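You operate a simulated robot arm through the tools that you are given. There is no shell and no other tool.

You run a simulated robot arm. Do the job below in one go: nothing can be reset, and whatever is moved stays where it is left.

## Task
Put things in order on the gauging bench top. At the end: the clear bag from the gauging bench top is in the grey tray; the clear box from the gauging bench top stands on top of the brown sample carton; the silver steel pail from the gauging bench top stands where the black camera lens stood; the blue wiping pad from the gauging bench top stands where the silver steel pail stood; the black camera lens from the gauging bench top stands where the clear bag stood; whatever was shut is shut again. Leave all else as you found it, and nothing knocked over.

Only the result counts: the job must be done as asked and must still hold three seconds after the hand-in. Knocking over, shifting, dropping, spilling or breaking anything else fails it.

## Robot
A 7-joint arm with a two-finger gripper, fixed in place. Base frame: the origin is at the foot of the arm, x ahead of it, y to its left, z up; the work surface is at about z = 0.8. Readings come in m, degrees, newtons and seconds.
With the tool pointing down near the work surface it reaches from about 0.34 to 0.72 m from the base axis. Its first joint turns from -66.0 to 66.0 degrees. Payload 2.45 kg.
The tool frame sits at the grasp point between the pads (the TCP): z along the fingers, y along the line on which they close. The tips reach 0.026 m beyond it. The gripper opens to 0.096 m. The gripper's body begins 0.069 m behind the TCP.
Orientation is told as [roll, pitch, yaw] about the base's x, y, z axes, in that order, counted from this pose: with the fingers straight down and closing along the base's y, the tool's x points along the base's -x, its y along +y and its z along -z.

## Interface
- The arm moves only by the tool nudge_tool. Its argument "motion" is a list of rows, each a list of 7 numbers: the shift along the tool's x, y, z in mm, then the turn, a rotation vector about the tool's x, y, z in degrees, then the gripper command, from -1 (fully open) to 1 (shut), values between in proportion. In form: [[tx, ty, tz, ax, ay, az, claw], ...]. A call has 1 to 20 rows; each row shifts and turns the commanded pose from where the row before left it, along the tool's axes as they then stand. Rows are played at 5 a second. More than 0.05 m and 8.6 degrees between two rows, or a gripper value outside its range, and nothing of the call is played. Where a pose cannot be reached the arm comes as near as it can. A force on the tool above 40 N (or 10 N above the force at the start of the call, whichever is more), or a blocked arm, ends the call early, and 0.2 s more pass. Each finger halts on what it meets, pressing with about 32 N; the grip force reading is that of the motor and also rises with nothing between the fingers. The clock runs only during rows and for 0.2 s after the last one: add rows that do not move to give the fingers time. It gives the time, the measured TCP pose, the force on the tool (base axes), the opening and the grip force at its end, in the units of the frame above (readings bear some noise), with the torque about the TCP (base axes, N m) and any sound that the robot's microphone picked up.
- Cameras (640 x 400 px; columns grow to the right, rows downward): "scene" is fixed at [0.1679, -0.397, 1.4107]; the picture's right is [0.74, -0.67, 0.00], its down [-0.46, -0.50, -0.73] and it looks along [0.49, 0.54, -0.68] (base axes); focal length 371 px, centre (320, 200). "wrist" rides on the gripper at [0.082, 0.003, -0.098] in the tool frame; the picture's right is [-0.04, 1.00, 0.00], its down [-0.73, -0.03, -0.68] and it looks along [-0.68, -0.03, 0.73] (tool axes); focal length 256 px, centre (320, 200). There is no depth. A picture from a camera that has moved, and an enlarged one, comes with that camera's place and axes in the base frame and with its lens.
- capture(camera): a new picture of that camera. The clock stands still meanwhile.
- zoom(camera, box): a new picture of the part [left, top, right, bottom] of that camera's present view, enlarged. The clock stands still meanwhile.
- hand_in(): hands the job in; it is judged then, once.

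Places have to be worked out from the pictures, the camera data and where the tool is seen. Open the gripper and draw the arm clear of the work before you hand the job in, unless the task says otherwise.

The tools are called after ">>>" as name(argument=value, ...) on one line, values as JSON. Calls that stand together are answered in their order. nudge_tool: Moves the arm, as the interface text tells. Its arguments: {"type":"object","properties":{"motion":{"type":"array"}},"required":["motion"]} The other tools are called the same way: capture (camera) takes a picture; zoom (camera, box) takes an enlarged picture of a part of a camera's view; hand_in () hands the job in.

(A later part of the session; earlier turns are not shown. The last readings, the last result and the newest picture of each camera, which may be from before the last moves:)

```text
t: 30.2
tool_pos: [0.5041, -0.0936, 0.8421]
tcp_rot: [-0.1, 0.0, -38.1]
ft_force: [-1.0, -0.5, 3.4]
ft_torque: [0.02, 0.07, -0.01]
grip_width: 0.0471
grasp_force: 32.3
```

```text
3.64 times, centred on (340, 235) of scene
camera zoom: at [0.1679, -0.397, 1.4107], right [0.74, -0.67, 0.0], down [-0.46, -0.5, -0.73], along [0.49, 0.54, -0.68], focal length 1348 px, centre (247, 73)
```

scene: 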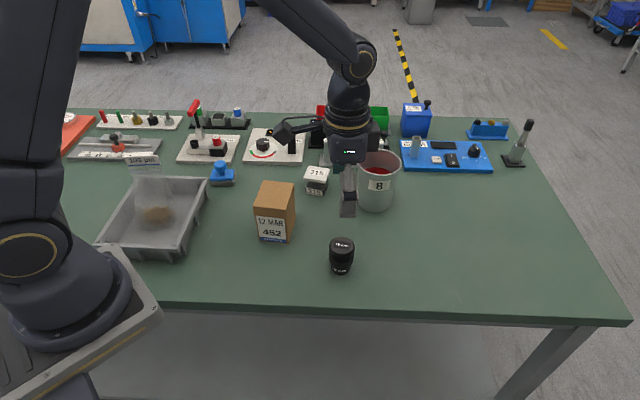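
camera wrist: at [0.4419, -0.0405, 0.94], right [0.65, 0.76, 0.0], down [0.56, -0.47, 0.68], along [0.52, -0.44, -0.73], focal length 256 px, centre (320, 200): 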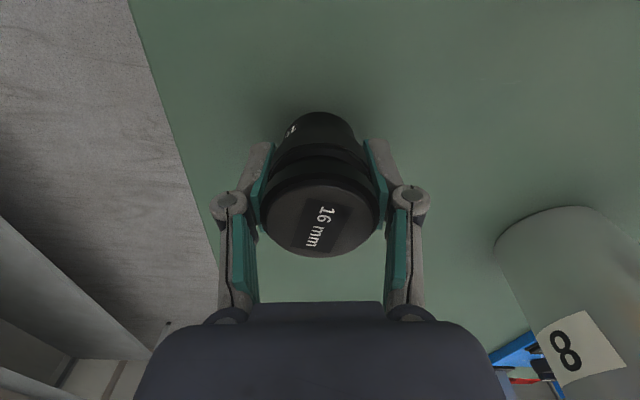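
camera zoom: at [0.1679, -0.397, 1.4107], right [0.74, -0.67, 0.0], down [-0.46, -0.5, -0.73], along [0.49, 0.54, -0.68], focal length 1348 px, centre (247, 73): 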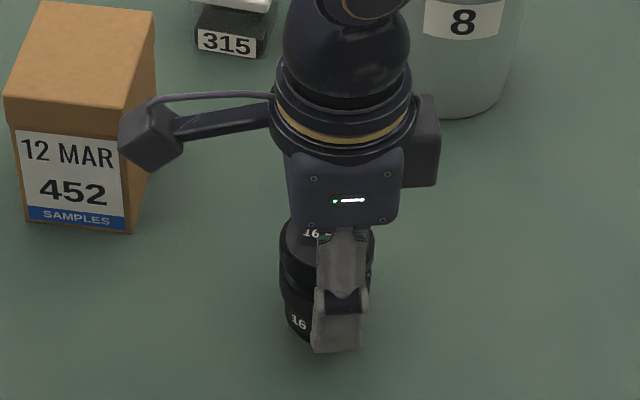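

The lens is gripped (47 mm, 32 N) and centred at TCP ≈(0.503, -0.0925). I lift 60 mm, then carry it to the bag's former place, (0.668, -0.209).

>>> nudge_tool(motion=[[0, 0, -10, 0, 0, 0, 1], [0, 0, -25, 0, 0, 0, 1], [0, 0, -25, 0, 0, 0, 1], [0, 0, 0, 0, 0, 0, 1], [-33.6, 1.6, 0, 0, 0, 0, 1], [-33.6, 1.6, 0, 0, 0, 0, 1], [-33.6, 1.6, 0, 0, 0, 0, 1], [-33.6, 1.6, 0, 0, 0, 0, 1], [-33.6, 1.6, 0, 0, 0, 0, 1], [-33.6, 1.6, 0, 0, 0, 0, 1], [0, 0, 0, 0, 0, 0, 1]])

>>> capture(camera="wrist")

>>> capture(camera="scene")

```text
t: 32.6
tool_pos: [0.6704, -0.2088, 0.903]
tcp_rot: [0.1, 0.1, -38.0]
ft_force: [0.7, 0.3, -2.5]
ft_torque: [-0.01, 0.0, 0.02]
grip_width: 0.047
grasp_force: 32.1
```

```text
taken
camera wrist: at [0.6077, -0.1564, 1.0005], right [0.65, 0.76, 0.0], down [0.56, -0.48, 0.68], along [0.52, -0.44, -0.74], focal length 256 px, centre (320, 200)
```

wrist: 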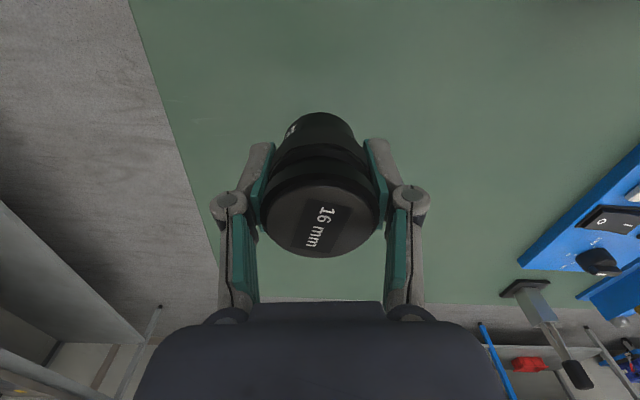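

```text
taken
```

scene: 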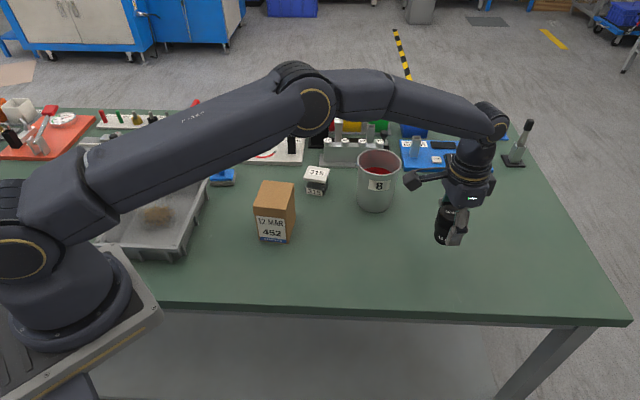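

The lens is over the bag's former spot at (0.669, -0.209). I lower it to just above the bench, then finely to contact.

>>> nudge_tool(motion=[[0, 0, 20, 0, 0, 0, 1], [0, 0, 20, 0, 0, 0, 1], [0, 0, 14, 0, 0, 0, 1], [0, 0, 2, 0, 0, 0, 1], [0, 0, 2, 0, 0, 0, 1], [0, 0, 1, 0, 0, 0, 1], [0, 0, 0, 0, 0, 0, 1]])

```text
t: 34.2
tool_pos: [0.6708, -0.2085, 0.8424]
tcp_rot: [0.0, 0.0, -38.0]
ft_force: [0.4, 0.3, -1.8]
ft_torque: [-0.05, -0.03, 0.03]
grip_width: 0.047
grasp_force: 32.0
```

No definite contact yet (force -1.8 N, about the lens's weight). I go down 1 mm at a time.

>>> nudge_tool(motion=[[0, 0, 1, 0, 0, 0, 1], [0, 0, 0, 0, 0, 0, 1]])

```text
t: 34.8
tool_pos: [0.6721, -0.2085, 0.8419]
tcp_rot: [0.0, 0.0, -37.9]
ft_force: [-0.5, 0.6, -1.8]
ft_torque: [-0.05, -0.02, 0.02]
grip_width: 0.0469
grasp_force: 32.4
```

>>> nudge_tool(motion=[[0, 0, 1, 0, 0, 0, 1], [0, 0, 0, 0, 0, 0, 1]])

```text
t: 35.4
tool_pos: [0.6696, -0.208, 0.8436]
tcp_rot: [0.0, -0.1, -38.1]
ft_force: [-1.4, -1.0, 4.8]
ft_torque: [0.05, 0.12, 0.06]
grip_width: 0.0469
grasp_force: 32.1
```

Light contact (4.8 N). The lens stands on the bench, so I release it gradually and retreat upward.

>>> nudge_tool(motion=[[0, 0, 0, 0, 0, 0, 0], [0, 0, 0, 0, 0, 0, -0.3], [0, 0, 0, 0, 0, 0, -0.7], [0, 0, 0, 0, 0, 0, -1], [0, 0, 0, 0, 0, 0, -1], [0, 0, 0, 0, 0, 0, -1], [0, 0, -20, 0, 0, 0, -1], [0, 0, -40, 0, 0, 0, -1], [0, 0, -40, 0, 0, 0, -1], [0, 0, 0, 0, 0, 0, -1]])

>>> capture(camera="wrist")

>>> zoom(camera="scene", box=[380, 150, 540, 290])

```text
t: 37.6
tool_pos: [0.67, -0.2103, 0.9423]
tcp_rot: [0.1, -0.1, -38.0]
ft_force: [1.0, -0.2, 0.4]
ft_torque: [-0.03, 0.03, 0.02]
grip_width: 0.0961
grasp_force: 0.0
```

```text
taken
camera wrist: at [0.6073, -0.1569, 1.0392], right [0.65, 0.76, 0.0], down [0.56, -0.47, 0.68], along [0.52, -0.44, -0.73], focal length 256 px, centre (320, 200)
```

wrist: 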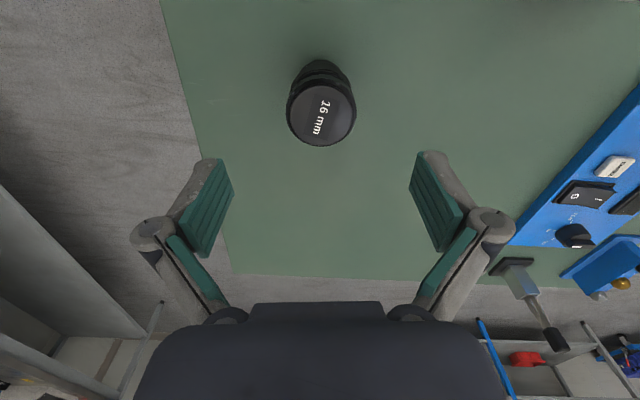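

```text
2.86 times, centred on (460, 220) of scene
camera zoom: at [0.1679, -0.397, 1.4107], right [0.74, -0.67, 0.0], down [-0.46, -0.5, -0.73], along [0.49, 0.54, -0.68], focal length 1060 px, centre (-80, 143)
```

zoom: 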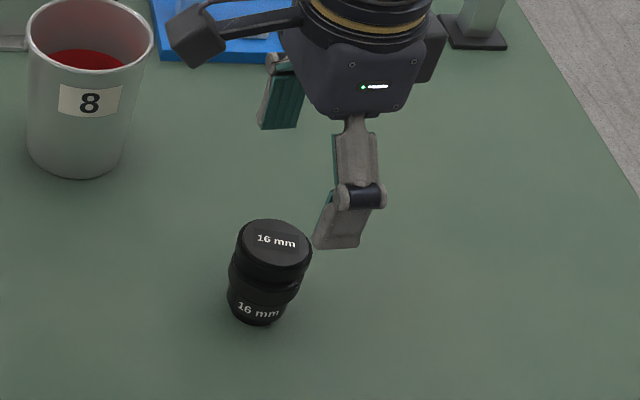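

The lens stands upright at the bag's old place. Next is the pail near (0.705, -0.003), with a rim about as wide as my gripper opens, so I go and look at it from closer before deciding the grip.

>>> nudge_tool(motion=[[0, 0, -45, 0, 0, 0, -1], [0, 0, -45, 0, 0, 0, -1], [30, 28.6, 0, 0, 0, 0, -1], [30, 28.6, 0, 0, 0, 0, -1], [30, 28.6, 0, 0, 0, 0, -1], [30, 28.6, 0, 0, 0, 0, -1], [30, 28.6, 0, 0, 0, 0, -1], [0, 0, 0, 0, 0, -7.6, -1], [0, 0, 0, 0, 0, -7.6, -1], [0, 0, 0, 0, 0, -7.6, -1], [0, 0, 0, 0, 0, -7.6, -1], [0, 0, 0, 0, 0, -7.6, -1], [0, 0, 0, 0, 0, 0, -1]])

>>> capture(camera="wrist")

>>> capture(camera="scene")

```text
t: 40.4
tool_pos: [0.6395, -0.0046, 1.031]
tcp_rot: [0.0, 0.0, 0.0]
ft_force: [-0.6, 0.3, 0.4]
ft_torque: [0.02, -0.01, 0.02]
grip_width: 0.0961
grasp_force: 0.0
```

```text
taken
camera wrist: at [0.5573, -0.001, 1.1294], right [0.04, 1.0, 0.0], down [0.73, -0.03, 0.68], along [0.68, -0.03, -0.73], focal length 256 px, centre (320, 200)
```

wrist: 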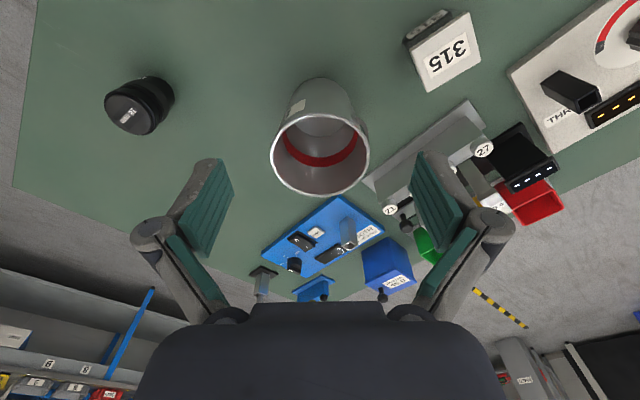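

```text
taken
```

scene: 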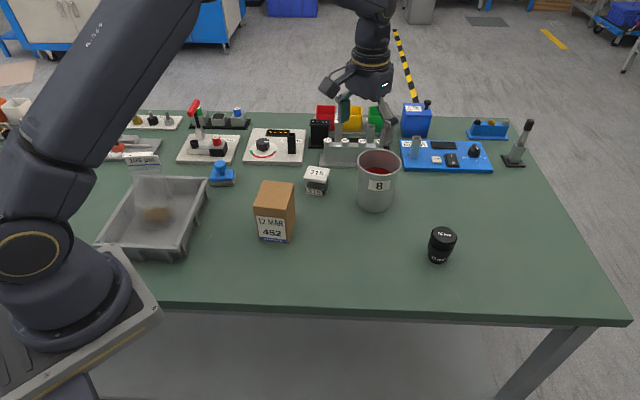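

>>> zoom(camera="wrist", box=[240, 60, 400, 210])

>>> zoom(camera="scene", box=[336, 136, 416, 222])

```text
2.67 times, centred on (320, 135) of wrist
camera zoom: at [0.5573, -0.001, 1.1294], right [0.04, 1.0, 0.0], down [0.73, -0.03, 0.68], along [0.68, -0.03, -0.73], focal length 683 px, centre (320, 373)
```

zoom: 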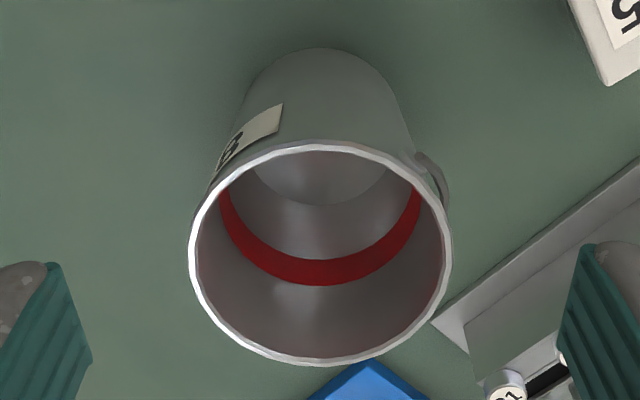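

```text
4.65 times, centred on (376, 179) of scene
camera zoom: at [0.1679, -0.397, 1.4107], right [0.74, -0.67, 0.0], down [-0.46, -0.5, -0.73], along [0.49, 0.54, -0.68], focal length 1725 px, centre (60, 298)
```

zoom: 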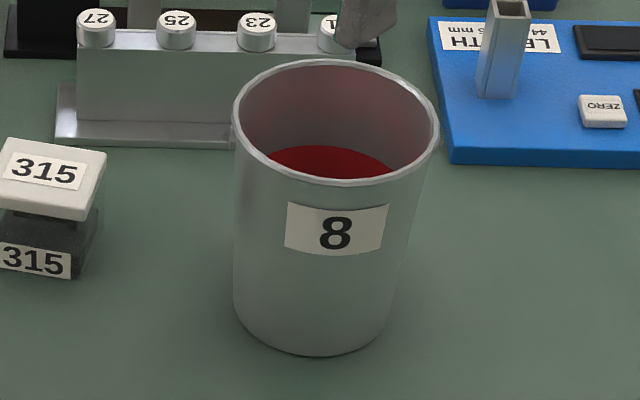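

The pail is empty (only a red band inside), rim ≈97 mm across at z≈0.918, centre ≈(0.7015, -0.0055), tapering to ≈81 mm at its base — too wide to span, so I will pinch its wall with one finger inside on the near-camera side. I turn back to yaw -38° and position above that wall point (0.673, -0.042).

>>> nudge_tool(motion=[[0, 0, 0, 0, 0, 7.6, -1], [0, 0, 0, 0, 0, 7.6, -1], [0, 0, 0, 0, 0, 7.6, -1], [0, 0, 0, 0, 0, 7.6, -1], [0, 0, 0, 0, 0, 7.6, -1], [-24.7, -4.5, 0, 0, 0, 0, -1], [-24.7, -4.5, 0, 0, 0, 0, -1], [0, 0, 20, 0, 0, 0, -1], [0, 0, 20, 0, 0, 0, -1], [0, 0, 0, 0, 0, 0, -1]])

>>> capture(camera="wrist")

>>> zoom(camera="scene", box=[316, 80, 476, 222])

```text
t: 42.6
tool_pos: [0.675, -0.0386, 0.9909]
tcp_rot: [0.1, 0.0, -38.1]
ft_force: [0.5, -0.5, 0.6]
ft_torque: [0.02, 0.05, 0.0]
grip_width: 0.096
grasp_force: 0.0
```

```text
taken
camera wrist: at [0.612, 0.0131, 1.088], right [0.65, 0.76, 0.0], down [0.56, -0.47, 0.68], along [0.52, -0.44, -0.73], focal length 256 px, centre (320, 200)
```

wrist: 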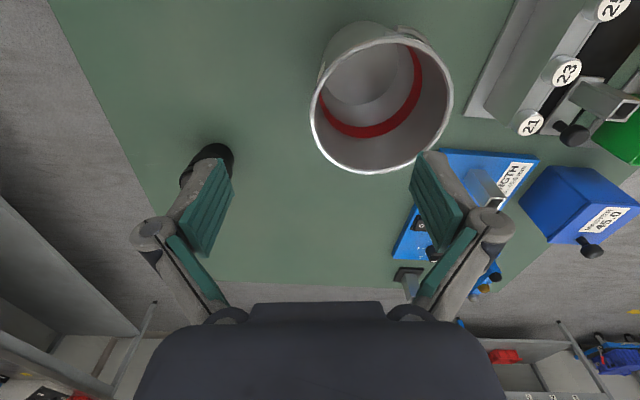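

```text
2.82 times, centred on (396, 151) of scene
camera zoom: at [0.1679, -0.397, 1.4107], right [0.74, -0.67, 0.0], down [-0.46, -0.5, -0.73], along [0.49, 0.54, -0.68], focal length 1045 px, centre (106, 338)
```

zoom: 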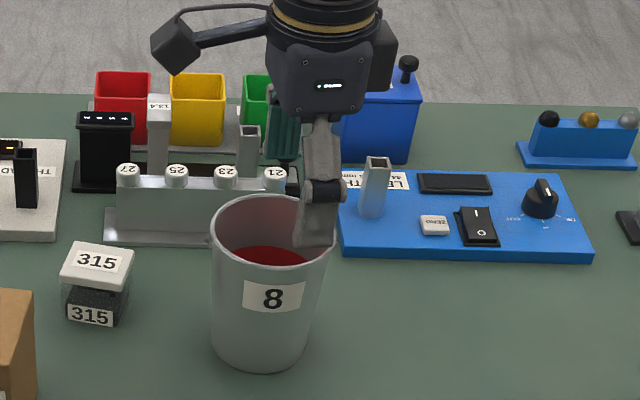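

The tool is aligned with the pail's centre along tool x, and the wall is ≈4 mm toward tool -y. I shift, descend straddling the wall (inner finger inside the pail), tilt 3.8° to match the wall's taper, and look before closing.

>>> nudge_tool(motion=[[0, -4, 0, 0, 0, 0, -1], [0, 0, 32, 0, 0, 0, -1], [0, 0, 32, 0, 0, 0, -1], [0, 0, 31, 0, 0, 0, -1], [0, 0, 0, -3.8, 0, 0, -1], [0, 0, 0, 0, 0, 0, -1]])

>>> capture(camera="wrist")

>>> zoom(camera="scene", box=[316, 100, 456, 222])

```text
t: 44.0
tool_pos: [0.6709, -0.0451, 0.8961]
tcp_rot: [3.9, 0.0, -38.0]
ft_force: [0.1, -0.3, 0.1]
ft_torque: [0.02, 0.01, 0.01]
grip_width: 0.0957
grasp_force: 0.1
```

```text
taken
camera wrist: at [0.604, 0.0031, 0.994], right [0.65, 0.76, 0.07], down [0.53, -0.51, 0.68], along [0.55, -0.4, -0.73], focal length 256 px, centre (320, 200)
```

wrist: 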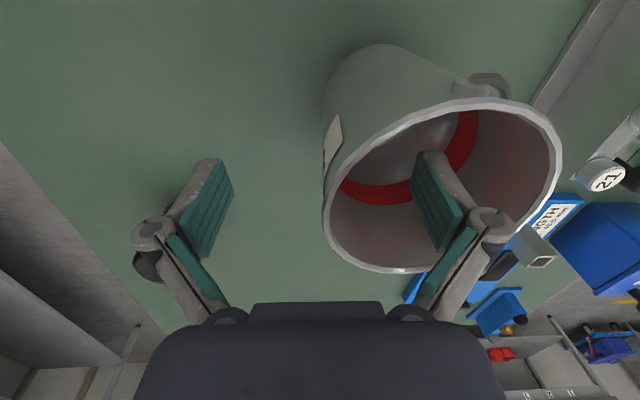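

```text
3.28 times, centred on (386, 161) of scene
camera zoom: at [0.1679, -0.397, 1.4107], right [0.74, -0.67, 0.0], down [-0.46, -0.5, -0.73], along [0.49, 0.54, -0.68], focal length 1216 px, centre (104, 328)
```

zoom: 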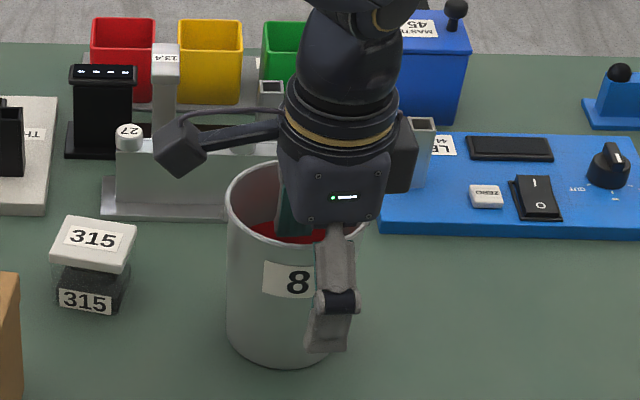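

The wall's outer rim edge is now ~1.3 mm to the tool's +y side, so the wall middle is ≈2.8 mm off; I correct by +2.8 mm and close on the wall.

>>> nudge_tool(motion=[[0, 2.8, 0, 0, 0, 0, -1], [0, 0, 0, 0, 0, 0, -0.3], [0, 0, 0, 0, 0, 0, 0.3], [0, 0, 0, 0, 0, 0, 0.8], [0, 0, 0, 0, 0, 0, 1], [0, 0, 0, 0, 0, 0, 1], [0, 0, 0, 0, 0, 0, 1], [0, 0, 0, 0, 0, 0, 1]])

>>> capture(camera="wrist")

>>> zoom(camera="scene", box=[316, 100, 456, 222])

```text
t: 45.8
tool_pos: [0.6701, -0.0421, 0.8969]
tcp_rot: [3.8, 0.0, -38.0]
ft_force: [0.7, 0.1, -0.2]
ft_torque: [0.03, 0.04, -0.05]
grip_width: 0.0065
grasp_force: 31.6
```

```text
taken
camera wrist: at [0.6049, 0.0055, 0.9946], right [0.65, 0.76, 0.07], down [0.53, -0.51, 0.68], along [0.55, -0.4, -0.73], focal length 256 px, centre (320, 200)
```

wrist: 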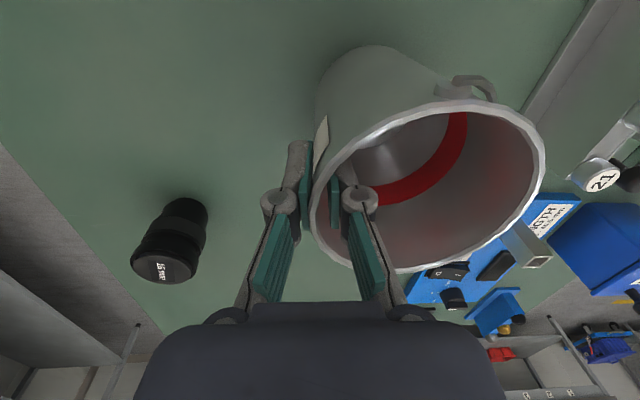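

```text
3.28 times, centred on (386, 161) of scene
camera zoom: at [0.168, -0.397, 1.4107], right [0.74, -0.67, 0.0], down [-0.46, -0.5, -0.73], along [0.49, 0.54, -0.68], focal length 1216 px, centre (104, 328)
```

zoom: 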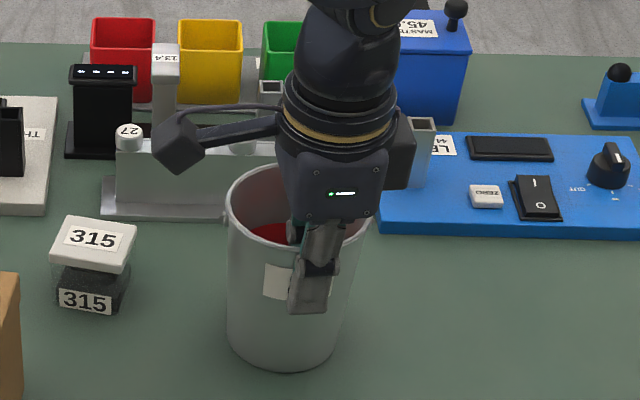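

The wall is pinched (6.5 mm, 32 N) and the pail hasn't moved. I lift 15 mm straight up (compensating for the tilt) and check that the pail stays level.

>>> nudge_tool(motion=[[0, 0.33, -5, 0, 0, 0, 1], [0, 0.33, -5, 0, 0, 0, 1], [0, 0.33, -5, 0, 0, 0, 1], [0, 0, 0, 0, 0, 0, 1]])

>>> capture(camera="wrist")

>>> zoom(camera="scene", box=[316, 100, 456, 222])

```text
t: 46.8
tool_pos: [0.6717, -0.0415, 0.9118]
tcp_rot: [3.7, 0.0, -38.0]
ft_force: [0.0, -0.1, -1.3]
ft_torque: [-0.04, 0.06, -0.01]
grip_width: 0.0068
grasp_force: 32.3
```

```text
taken
camera wrist: at [0.6052, 0.0055, 1.0094], right [0.65, 0.76, 0.07], down [0.53, -0.51, 0.68], along [0.55, -0.4, -0.73], focal length 256 px, centre (320, 200)
```

wrist: 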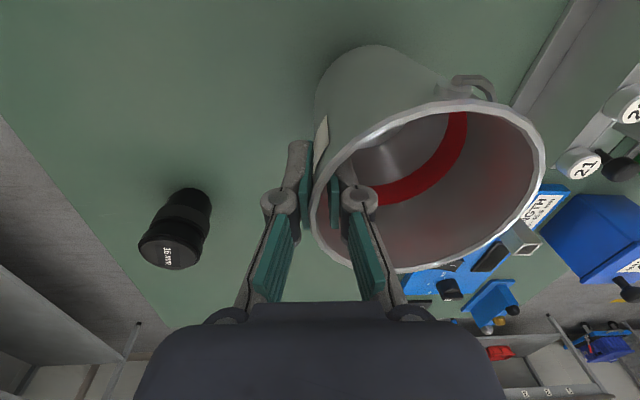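

```text
3.28 times, centred on (386, 161) of scene
camera zoom: at [0.168, -0.397, 1.4107], right [0.74, -0.67, 0.0], down [-0.46, -0.5, -0.73], along [0.49, 0.54, -0.68], focal length 1216 px, centre (104, 328)
```

zoom: 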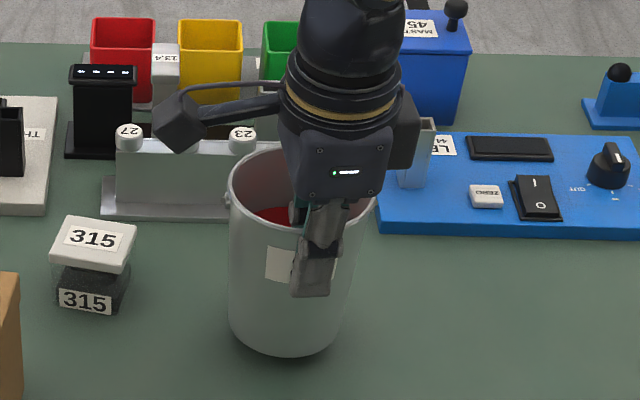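

The pail lifts level and light. I raise it another 25 mm and carry it to the lens's former place (pail centre target (0.503, -0.0925), TCP (0.4735, -0.1295)).

>>> nudge_tool(motion=[[0, 0.83, -12.5, 0, 0, 0, 1], [0, 0.83, -12.5, 0, 0, 0, 1], [17.1, -31.7, -2.1, 0, 0, 0, 1], [17.1, -31.7, -2.1, 0, 0, 0, 1], [17.1, -31.7, -2.1, 0, 0, 0, 1], [17.1, -31.7, -2.1, 0, 0, 0, 1], [17.1, -31.7, -2.1, 0, 0, 0, 1], [17.1, -31.7, -2.1, 0, 0, 0, 1], [0, 0, 0, 0, 0, 0, 1]])

>>> capture(camera="wrist")

>>> capture(camera="scene")

```text
t: 48.8
tool_pos: [0.4748, -0.1299, 0.9354]
tcp_rot: [3.8, 0.0, -38.0]
ft_force: [-0.5, 0.6, -2.0]
ft_torque: [-0.07, 0.05, -0.01]
grip_width: 0.0066
grasp_force: 32.1
```

```text
taken
camera wrist: at [0.4079, -0.081, 1.0343], right [0.65, 0.76, 0.07], down [0.53, -0.51, 0.68], along [0.55, -0.4, -0.73], focal length 256 px, centre (320, 200)
```

wrist: 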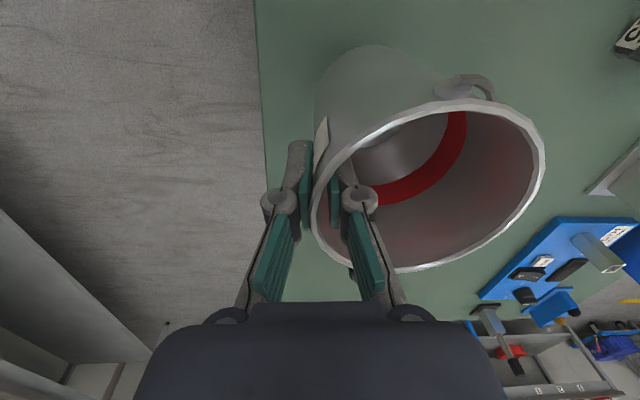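

```text
taken
```

scene: 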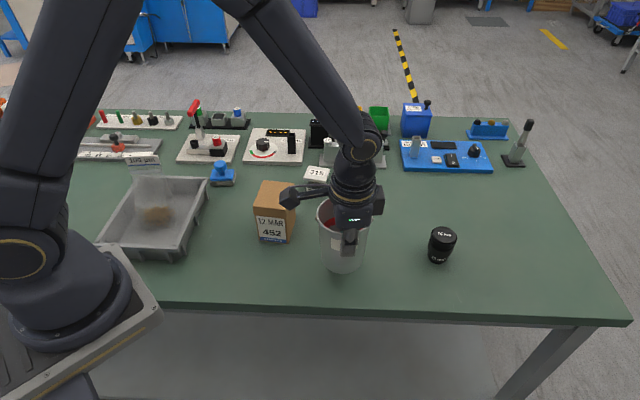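

The pail is level above the lens's former spot. I lower it 35 mm and then finely to contact.

>>> nudge_tool(motion=[[0, -0.8, 12, 0, 0, 0, 1], [0, -0.8, 12, 0, 0, 0, 1], [0, -0.66, 10, 0, 0, 0, 1], [0, -0.13, 2, 0, 0, 0, 1], [0, -0.07, 1, 0, 0, 0, 1], [0, 0, 0, 0, 0, 0, 1]])

```text
t: 50.2
tool_pos: [0.4743, -0.1284, 0.8998]
tcp_rot: [3.8, 0.0, -38.0]
ft_force: [0.2, -0.1, -2.4]
ft_torque: [-0.03, 0.02, 0.01]
grip_width: 0.0065
grasp_force: 31.8
```

No contact yet. I continue in 1 mm steps.

>>> nudge_tool(motion=[[0, -0.07, 1, 0, 0, 0, 1], [0, -0.07, 1, 0, 0, 0, 1], [0, 0, 0, 0, 0, 0, 1]])

```text
t: 51.0
tool_pos: [0.4746, -0.1297, 0.8968]
tcp_rot: [3.8, -0.1, -37.9]
ft_force: [0.1, 0.9, 1.3]
ft_torque: [0.17, -0.13, -0.01]
grip_width: 0.0065
grasp_force: 32.2
```

Contact begins (force rose by ≈3.5 N). I go down 0.5 mm more, then open the fingers gradually.

>>> nudge_tool(motion=[[0, -0.03, 0.5, 0, 0, 0, 1], [0, 0, 0, 0, 0, 0, 0.8], [0, 0, 0, 0, 0, 0, 0.5], [0, 0, 0, 0, 0, 0, 0], [0, 0, 0, 0, 0, 0, -0.4], [0, 0, 0, 0, 0, 0, -0.4], [0, 0, 0, 0, 0, 0, -0.4]])

>>> capture(camera="wrist")

>>> zoom(camera="scene", box=[270, 150, 430, 300])

```text
t: 52.6
tool_pos: [0.4754, -0.131, 0.8972]
tcp_rot: [3.8, 0.1, -38.0]
ft_force: [-1.1, 0.6, 0.2]
ft_torque: [0.0, 0.0, 0.03]
grip_width: 0.0671
grasp_force: 0.0
```

```text
taken
camera wrist: at [0.4078, -0.0818, 0.9945], right [0.65, 0.76, 0.07], down [0.53, -0.51, 0.68], along [0.55, -0.4, -0.73], focal length 256 px, centre (320, 200)
```

wrist: 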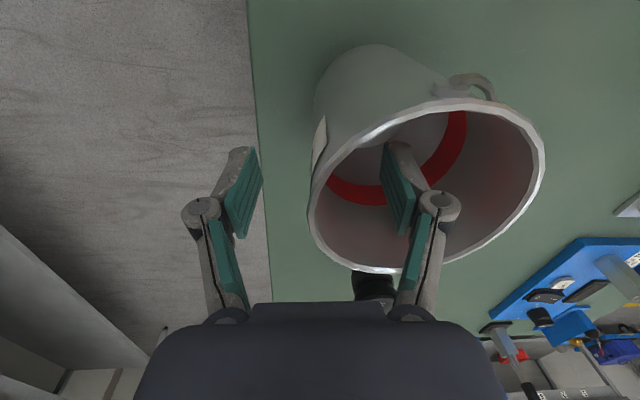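

```text
2.67 times, centred on (350, 225) of scene
camera zoom: at [0.1679, -0.397, 1.4107], right [0.74, -0.67, 0.0], down [-0.46, -0.5, -0.73], along [0.49, 0.54, -0.68], focal length 989 px, centre (240, 133)
```

zoom: 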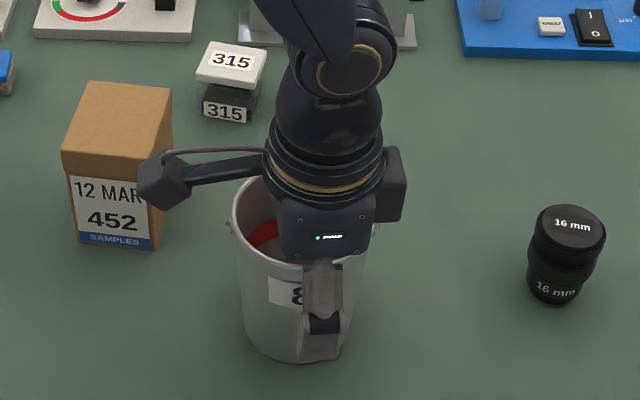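

The pail stands free at the lens's old place. I rise straight out of it, undo the tilt, and travel over to the blue wiping pad to look at it.

>>> nudge_tool(motion=[[0, 1.3, -20, 0, 0, 0, -0.4], [0, 2.6, -40, 0, 0, 0, -0.4], [0, 2.6, -40, 0, 0, 0, -0.4], [0, 0, 0, 3.8, 0, 0, -1], [28.4, 30.6, -2, 0, 0, 0, -1], [28.4, 30.6, -2, 0, 0, 0, -1], [28.4, 30.6, -2, 0, 0, 0, -1], [28.4, 30.6, -2, 0, 0, 0, -1], [28.4, 30.6, -2, 0, 0, 0, -1], [28.4, 30.6, -2, 0, 0, 0, -1], [28.4, 30.6, -2, 0, 0, 0, -1], [28.4, 30.6, -2, 0, 0, 0, -1], [28.4, 30.6, -2, 0, 0, 0, -1], [28.4, 30.6, -2, 0, 0, 0, -1], [0, 0, 0, 0, 0, 0, -1]])

>>> capture(camera="wrist")

>>> capture(camera="scene")

```text
t: 55.8
tool_pos: [0.4385, 0.2834, 1.0183]
tcp_rot: [0.0, 0.0, -38.0]
ft_force: [0.8, 0.3, 0.0]
ft_torque: [0.0, 0.01, 0.0]
grip_width: 0.0958
grasp_force: 0.0
```

```text
taken
camera wrist: at [0.3762, 0.3368, 1.1153], right [0.65, 0.76, 0.0], down [0.56, -0.47, 0.68], along [0.52, -0.44, -0.73], focal length 256 px, centre (320, 200)
```

wrist: 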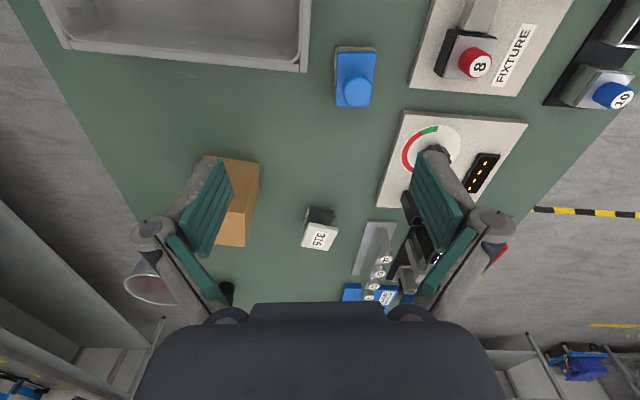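

```text
taken
```

scene: 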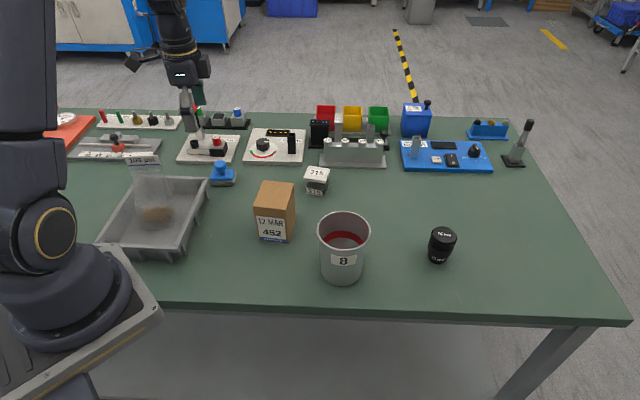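

The pad (about 60×43 mm, knob on top at z≈0.85) lies at about (0.471, 0.305), with its short side along my present tool y. I will grip it by the knob with a reduced opening (60 mm) to keep clear of the tray rim; first I move above it and re-check.

>>> nudge_tool(motion=[[-13, 37.6, 20, 0, 0, 0, -0.25], [0, 0, 30, 0, 0, 0, -0.25], [0, 0, 20, 0, 0, 0, -0.25], [0, 0, 0, 0, 0, 0, -0.25], [0, 0, 0, 0, 0, 0, -0.25]])

>>> capture(camera="wrist")

>>> zoom(camera="wrist", box=[240, 60, 400, 180])

>>> zoom(camera="scene", box=[160, 90, 320, 200])

```text
t: 57.0
tool_pos: [0.4724, 0.3095, 0.9461]
tcp_rot: [0.0, -0.1, -38.1]
ft_force: [-0.1, -1.0, 0.2]
ft_torque: [-0.02, -0.02, 0.04]
grip_width: 0.06
grasp_force: 0.0
```

```text
taken
camera wrist: at [0.4095, 0.3614, 1.0441], right [0.65, 0.76, 0.0], down [0.56, -0.47, 0.68], along [0.52, -0.44, -0.73], focal length 256 px, centre (320, 200)
```

wrist: 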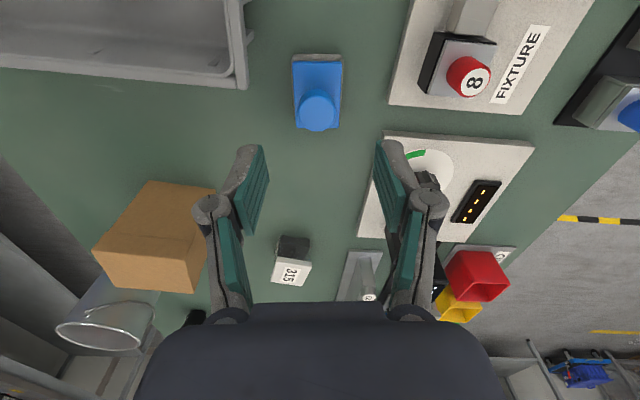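

```text
3.33 times, centred on (320, 120) of wrist
camera zoom: at [0.4095, 0.3614, 1.0441], right [0.65, 0.76, 0.0], down [0.56, -0.47, 0.68], along [0.52, -0.44, -0.73], focal length 853 px, centre (320, 467)
```

zoom: 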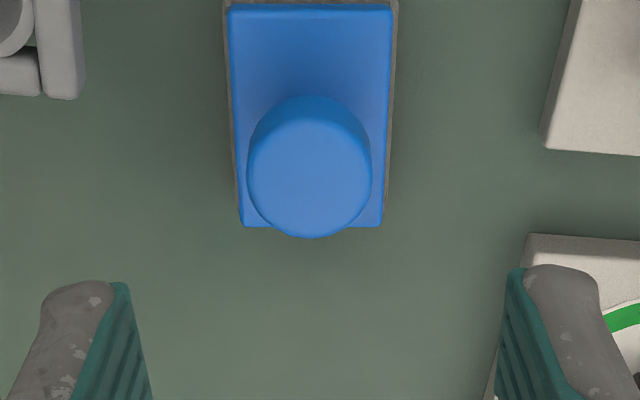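

```text
3.64 times, centred on (240, 145) of scene
camera zoom: at [0.1679, -0.397, 1.4107], right [0.74, -0.67, 0.0], down [-0.46, -0.5, -0.73], along [0.49, 0.54, -0.68], focal length 1348 px, centre (611, 400)
```

zoom: 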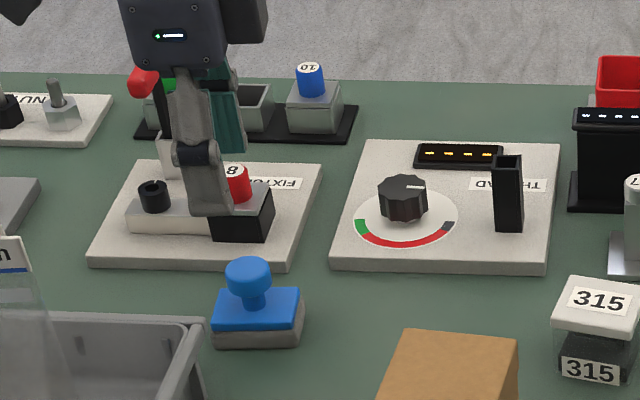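

The tool yaw fits the pad; its knob is ≈2.3 mm toward tool -y. I correct and descend to TCP z≈0.860 (tips just above the blue body), then close on the knob.

>>> nudge_tool(motion=[[-1, -2.3, 0, 0, 0, 0, -0.25], [0, 0, 30, 0, 0, 0, -0.25], [0, 0, 30, 0, 0, 0, -0.25], [0, 0, 20, 0, 0, 0, -0.25], [0, 0, 6, 0, 0, 0, -0.25], [0, 0, 0, 0, 0, 0, -0.25]])

>>> capture(camera="wrist")

>>> zoom(camera="scene", box=[160, 90, 320, 200])

```text
t: 58.4
tool_pos: [0.4713, 0.305, 0.8608]
tcp_rot: [0.0, 0.0, -38.0]
ft_force: [0.3, 0.7, 0.2]
ft_torque: [0.02, 0.02, -0.04]
grip_width: 0.06
grasp_force: 0.2
```

```text
taken
camera wrist: at [0.409, 0.3571, 0.9583], right [0.65, 0.76, 0.0], down [0.56, -0.47, 0.68], along [0.52, -0.44, -0.73], focal length 256 px, centre (320, 200)
```

wrist: 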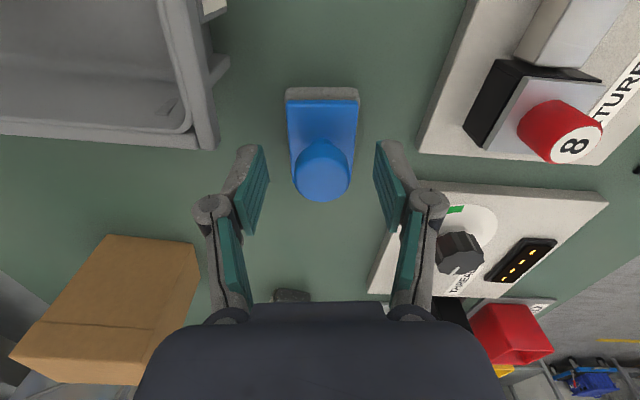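

```text
3.64 times, centred on (240, 145) of scene
camera zoom: at [0.1679, -0.397, 1.4107], right [0.74, -0.67, 0.0], down [-0.46, -0.5, -0.73], along [0.49, 0.54, -0.68], focal length 1348 px, centre (611, 400)
```

zoom: 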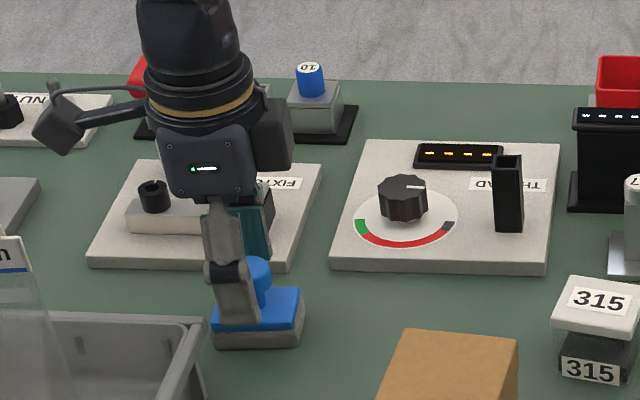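

The knob sits centred between the pads. I close on it.

>>> nudge_tool(motion=[[0, 0, 0, 0, 0, 0, 0.2], [0, 0, 0, 0, 0, 0, 0.6], [0, 0, 0, 0, 0, 0, 1], [0, 0, 0, 0, 0, 0, 1], [0, 0, 0, 0, 0, 0, 1]])

>>> capture(camera="wrist")

```text
t: 59.6
tool_pos: [0.472, 0.3042, 0.8611]
tcp_rot: [0.0, 0.0, -38.0]
ft_force: [0.3, 1.4, 1.4]
ft_torque: [0.0, 0.01, 0.03]
grip_width: 0.0281
grasp_force: 32.0
```

```text
taken
camera wrist: at [0.409, 0.3571, 0.9585], right [0.65, 0.76, 0.0], down [0.56, -0.47, 0.68], along [0.52, -0.44, -0.73], focal length 256 px, centre (320, 200)
```

wrist: 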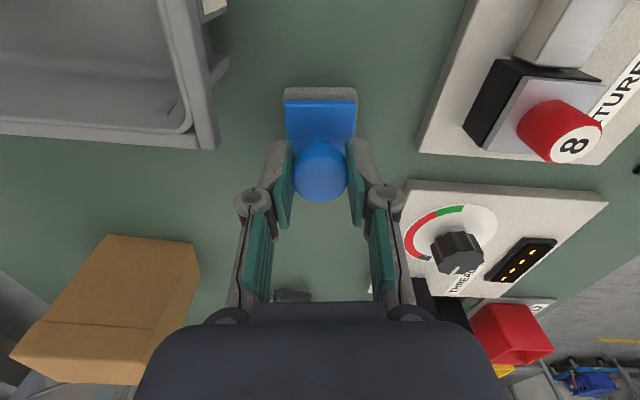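

The knob is gripped (28 mm, 32 N). I lift to z≈1.03 and carry the pad to the pail's former place (0.7015, -0.0055).

>>> nudge_tool(motion=[[0, 0, -10, 0, 0, 0, 1], [0, 0, -30, 0, 0, 0, 1], [0, 0, -43, 0, 0, 0, 1], [0, 0, -43, 0, 0, 0, 1], [0, 0, -43, 0, 0, 0, 1], [-37.2, -10.3, 0, 0, 0, 0, 1], [-37.2, -10.3, 0, 0, 0, 0, 1], [-37.2, -10.3, 0, 0, 0, 0, 1], [-37.2, -10.3, 0, 0, 0, 0, 1], [-37.2, -10.3, 0, 0, 0, 0, 1], [-37.2, -10.3, 0, 0, 0, 0, 1], [-37.2, -10.3, 0, 0, 0, 0, 1], [-37.2, -10.3, 0, 0, 0, 0, 1], [-37.2, -10.3, 0, 0, 0, 0, 1], [-37.2, -10.3, 0, 0, 0, 0, 1], [0, 0, 0, 0, 0, 0, 1]])

>>> capture(camera="wrist")

>>> capture(camera="scene")

```text
t: 63.0
tool_pos: [0.7029, -0.0065, 1.029]
tcp_rot: [0.0, 0.1, -38.0]
ft_force: [0.0, 0.4, 0.1]
ft_torque: [-0.01, -0.01, -0.03]
grip_width: 0.0283
grasp_force: 32.3
```

```text
taken
camera wrist: at [0.6403, 0.0468, 1.1268], right [0.65, 0.76, 0.0], down [0.56, -0.47, 0.68], along [0.52, -0.44, -0.73], focal length 256 px, centre (320, 200)
```

wrist: 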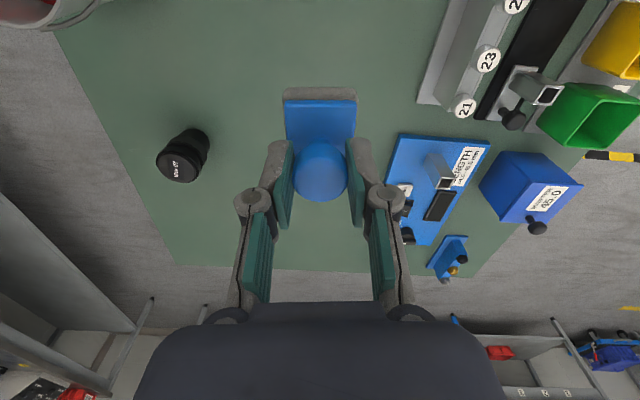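

```text
taken
```

scene: 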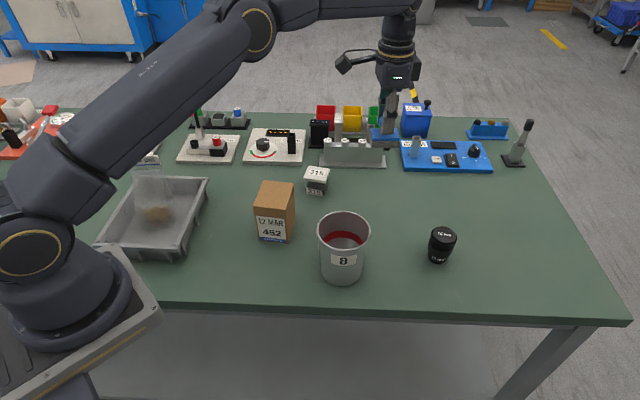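

The pad hangs over the pail's old place at (0.7025, -0.006). I lower it most of the way, then finely.

>>> nudge_tool(motion=[[0, 0, 40, 0, 0, 0, 1], [0, 0, 40, 0, 0, 0, 1], [0, 0, 40, 0, 0, 0, 1], [0, 0, 35, 0, 0, 0, 1], [0, 0, 6, 0, 0, 0, 1], [0, 0, 3, 0, 0, 0, 1], [0, 0, 0, 0, 0, 0, 1]])

```text
t: 64.6
tool_pos: [0.7026, -0.0052, 0.8662]
tcp_rot: [0.1, 0.0, -38.0]
ft_force: [0.2, 0.4, -1.1]
ft_torque: [0.0, -0.01, -0.03]
grip_width: 0.0281
grasp_force: 32.1
```

>>> nudge_tool(motion=[[0, 0, 2, 0, 0, 0, 1], [0, 0, 1, 0, 0, 0, 1], [0, 0, 1, 0, 0, 0, 1], [0, 0, 0, 0, 0, 0, 1]])

```text
t: 65.6
tool_pos: [0.7, -0.0038, 0.8626]
tcp_rot: [0.0, 0.0, -37.9]
ft_force: [-0.6, -0.5, -0.6]
ft_torque: [0.02, 0.0, 0.0]
grip_width: 0.0281
grasp_force: 31.8
```

Still no clear contact; I continue 1 mm at a time.

>>> nudge_tool(motion=[[0, 0, 1, 0, 0, 0, 1], [0, 0, 0.5, 0, 0, 0, 1], [0, 0, 0, 0, 0, 0, 1]])

```text
t: 66.4
tool_pos: [0.7, -0.0051, 0.8611]
tcp_rot: [0.0, 0.0, -38.0]
ft_force: [0.1, -0.3, -1.3]
ft_torque: [0.01, -0.03, 0.0]
grip_width: 0.0284
grasp_force: 32.1
```

>>> nudge_tool(motion=[[0, 0, 1, 0, 0, 0, 1], [0, 0, 0, 0, 0, 0, 1]])

```text
t: 67.0
tool_pos: [0.7018, -0.0033, 0.8607]
tcp_rot: [0.0, 0.0, -37.9]
ft_force: [-4.0, 1.3, 8.2]
ft_torque: [0.04, 0.14, 0.04]
grip_width: 0.0282
grasp_force: 32.0
```

Contact (8 N). The pad is on the bench, so I open to 60 mm and rise.

>>> nudge_tool(motion=[[0, 0, -0.5, 0, 0, 0, 1], [0, 0, 0, 0, 0, 0, 0.3], [0, 0, 0, 0, 0, 0, 0], [0, 0, 0, 0, 0, 0, -0.25], [0, 0, 0, 0, 0, 0, -0.25], [0, 0, -20, 0, 0, 0, -0.25], [0, 0, -40, 0, 0, 0, -0.25], [0, 0, -40, 0, 0, 0, -0.25], [0, 0, 0, 0, 0, 0, -0.25]])

>>> capture(camera="wrist")

>>> zoom(camera="scene", box=[280, 90, 480, 290])

```text
t: 69.0
tool_pos: [0.6987, -0.0062, 0.9616]
tcp_rot: [0.0, 0.0, -38.1]
ft_force: [-0.1, 0.2, -0.5]
ft_torque: [-0.01, -0.05, 0.01]
grip_width: 0.0599
grasp_force: 0.0
```

```text
taken
camera wrist: at [0.6363, 0.0475, 1.0584], right [0.65, 0.76, 0.0], down [0.56, -0.47, 0.68], along [0.52, -0.44, -0.73], focal length 256 px, centre (320, 200)
```

wrist: 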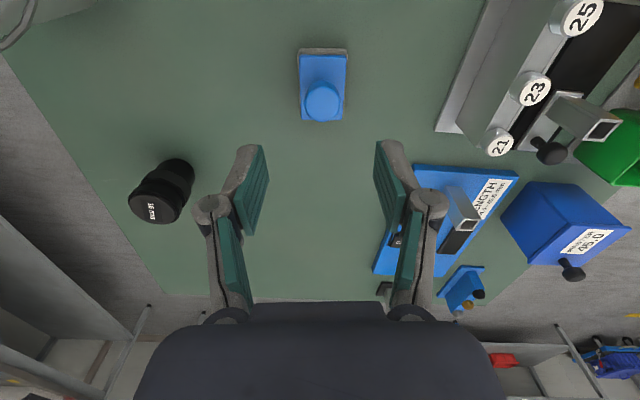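

```text
2.00 times, centred on (380, 190) of scene
camera zoom: at [0.1679, -0.397, 1.4107], right [0.74, -0.67, 0.0], down [-0.46, -0.5, -0.73], along [0.49, 0.54, -0.68], focal length 742 px, centre (200, 220)
```

zoom: 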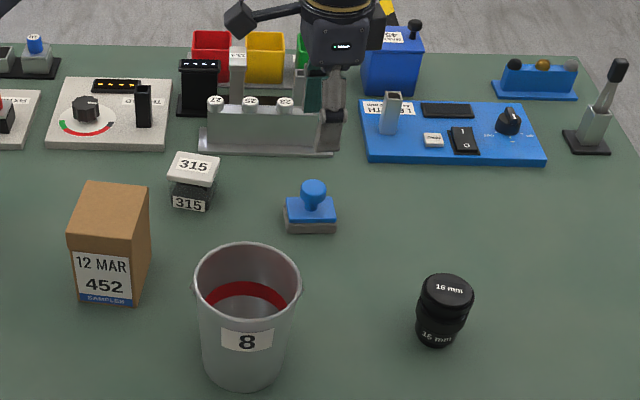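

The pad stands at the pail's old place. Now for the clear box near (0.627, 0.118), turned about -57°: I rise, move above it, rotate accordingly and look closely at the lid and body.

>>> nudge_tool(motion=[[0, 0, -38, 0, 0, 0, -0.25], [33.4, 13.2, 0, 0, 0, 0, -0.25], [33.4, 13.2, 0, 0, 0, 0, -0.25], [33.4, 13.2, 0, 0, 0, 0, -0.25], [33.4, 13.2, 0, 0, 0, 0, -0.25], [0, 0, 0, 0, 0, 6.4, -0.25], [0, 0, 0, 0, 0, 6.4, -0.25], [0, 0, 0, 0, 0, 6.3, -0.25], [0, 0, 30, 0, 0, 0, -0.5], [0, 0, 20, 0, 0, 0, -0.5], [0, 0, 0, 0, 0, 0, -0.5]])

>>> capture(camera="wrist")

>>> zoom(camera="wrist", box=[250, 60, 390, 160])

>>> zoom(camera="scene", box=[285, 155, 349, 205])

```text
t: 71.4
tool_pos: [0.6299, 0.121, 0.9475]
tcp_rot: [0.0, 0.0, -57.1]
ft_force: [0.4, -0.1, 0.2]
ft_torque: [-0.01, -0.01, -0.04]
grip_width: 0.0718
grasp_force: 0.0
```

```text
taken
camera wrist: at [0.5875, 0.1903, 1.0453], right [0.86, 0.51, 0.0], down [0.37, -0.63, 0.68], along [0.35, -0.58, -0.73], focal length 256 px, centre (320, 200)
```

wrist: 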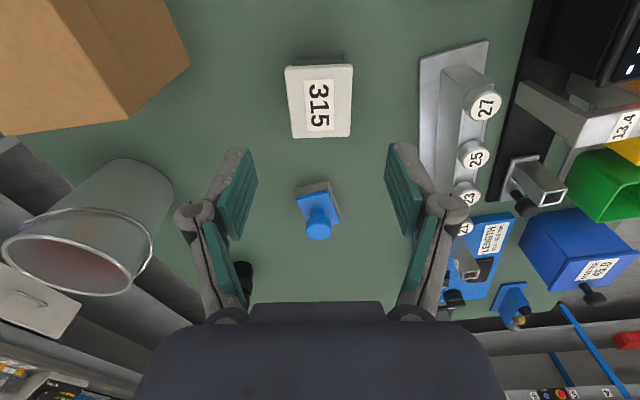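

```text
4.00 times, centred on (320, 110) of wrist
camera zoom: at [0.5875, 0.1903, 1.0453], right [0.86, 0.51, 0.0], down [0.37, -0.63, 0.68], along [0.35, -0.58, -0.73], focal length 1024 px, centre (320, 560)
```

zoom: 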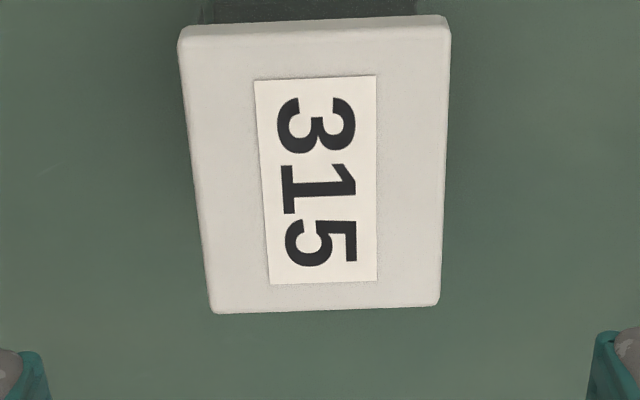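

```text
8.00 times, centred on (317, 180) of scene
camera zoom: at [0.1679, -0.397, 1.4107], right [0.74, -0.67, 0.0], down [-0.46, -0.5, -0.73], along [0.49, 0.54, -0.68], focal length 2967 px, centre (344, 360)
```

zoom: 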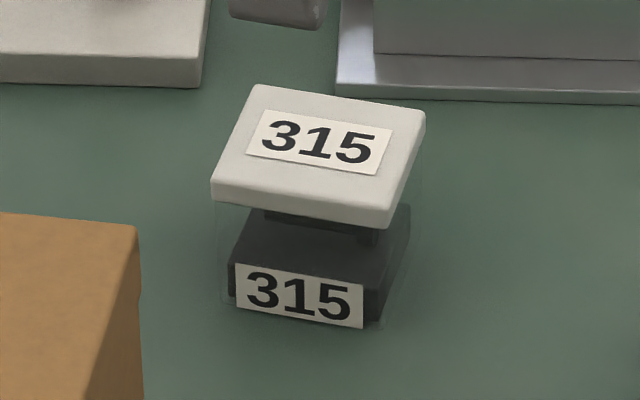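

The box's lid (47×54 mm, top z≈0.852) is centred under the tool, needing about 3.3° more of yaw correction. I zoom in to see whether the lid overhangs the clear body.

>>> zoom(camera="scene", box=[305, 172, 337, 200])

>>> zoom(camera="wrist", box=[280, 40, 360, 100])

```text
14.29 times, centred on (321, 186) of scene
camera zoom: at [0.1679, -0.397, 1.4107], right [0.74, -0.67, 0.0], down [-0.46, -0.5, -0.73], along [0.49, 0.54, -0.68], focal length 5298 px, centre (306, 400)
```

zoom: 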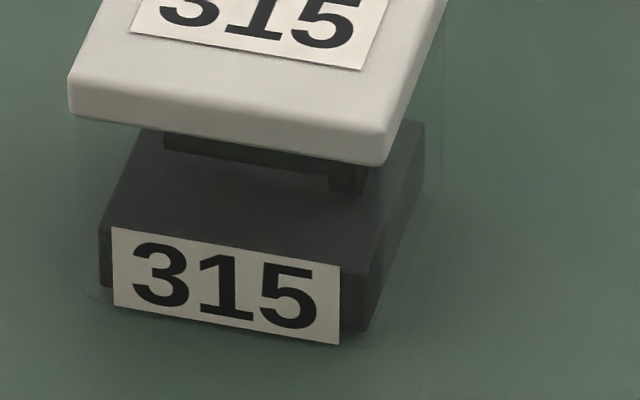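

```text
6.67 times, centred on (320, 70) of wrist
camera zoom: at [0.5875, 0.1903, 1.0453], right [0.86, 0.51, 0.0], down [0.37, -0.63, 0.68], along [0.35, -0.58, -0.73], focal length 1707 px, centre (320, 1067)
```

zoom: 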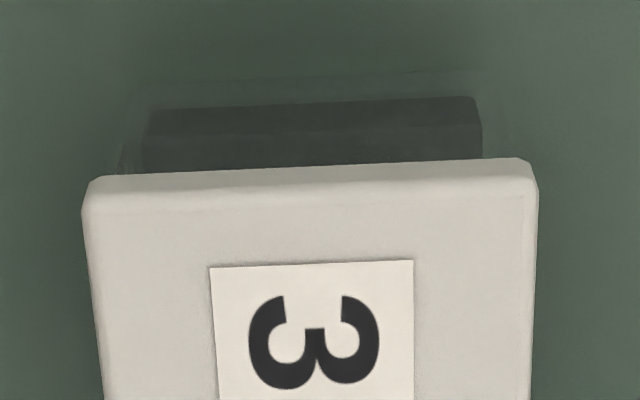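

The lid overhangs the clear body by roughly 1.5–2 mm, so I'll grip as low as possible and test with a tiny lift whether the whole box comes along. I correct yaw by -3.3° (tool) and descend to TCP z≈0.832.

>>> nudge_tool(motion=[[1, 0, 0, 0, 0, -3.3, -0.5], [0, 0, 40, 0, 0, 0, -0.5], [0, 0, 40, 0, 0, 0, -0.5], [0, 0, 25, 0, 0, 0, -0.5], [0, 0, 10, 0, 0, 0, -0.5], [0, 0, 0, 0, 0, 0, -0.5]])

>>> capture(camera="wrist")

>>> zoom(camera="scene", box=[270, 130, 366, 205])

```text
t: 72.8
tool_pos: [0.6275, 0.1184, 0.8353]
tcp_rot: [0.0, 0.0, -53.9]
ft_force: [0.3, -0.4, -0.6]
ft_torque: [0.03, 0.01, 0.0]
grip_width: 0.0719
grasp_force: 0.1
```

```text
taken
camera wrist: at [0.5822, 0.186, 0.9329], right [0.83, 0.56, 0.0], down [0.41, -0.61, 0.68], along [0.38, -0.56, -0.73], focal length 256 px, centre (320, 200)
```

wrist: 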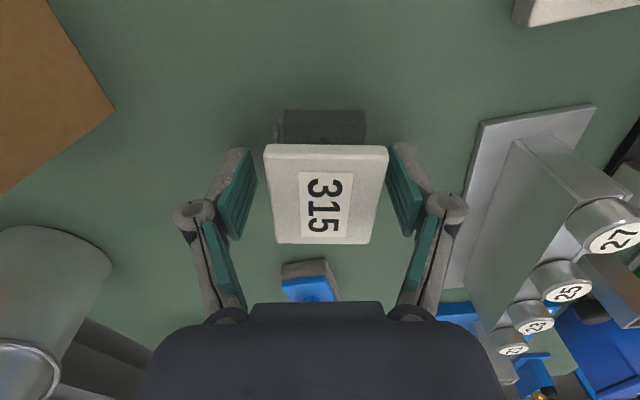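

```text
5.33 times, centred on (318, 168) of scene
camera zoom: at [0.1679, -0.397, 1.4107], right [0.74, -0.67, 0.0], down [-0.46, -0.5, -0.73], along [0.49, 0.54, -0.68], focal length 1978 px, centre (331, 373)
```

zoom: 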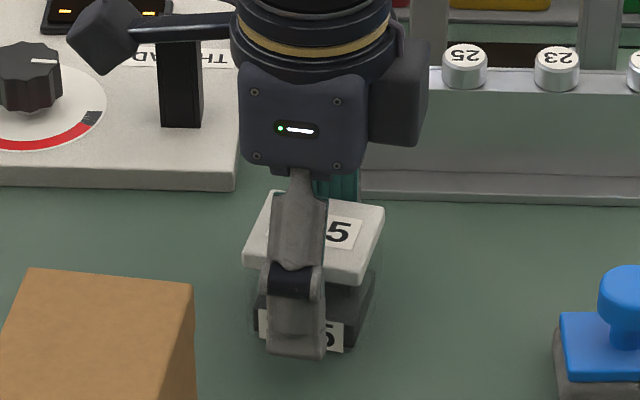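

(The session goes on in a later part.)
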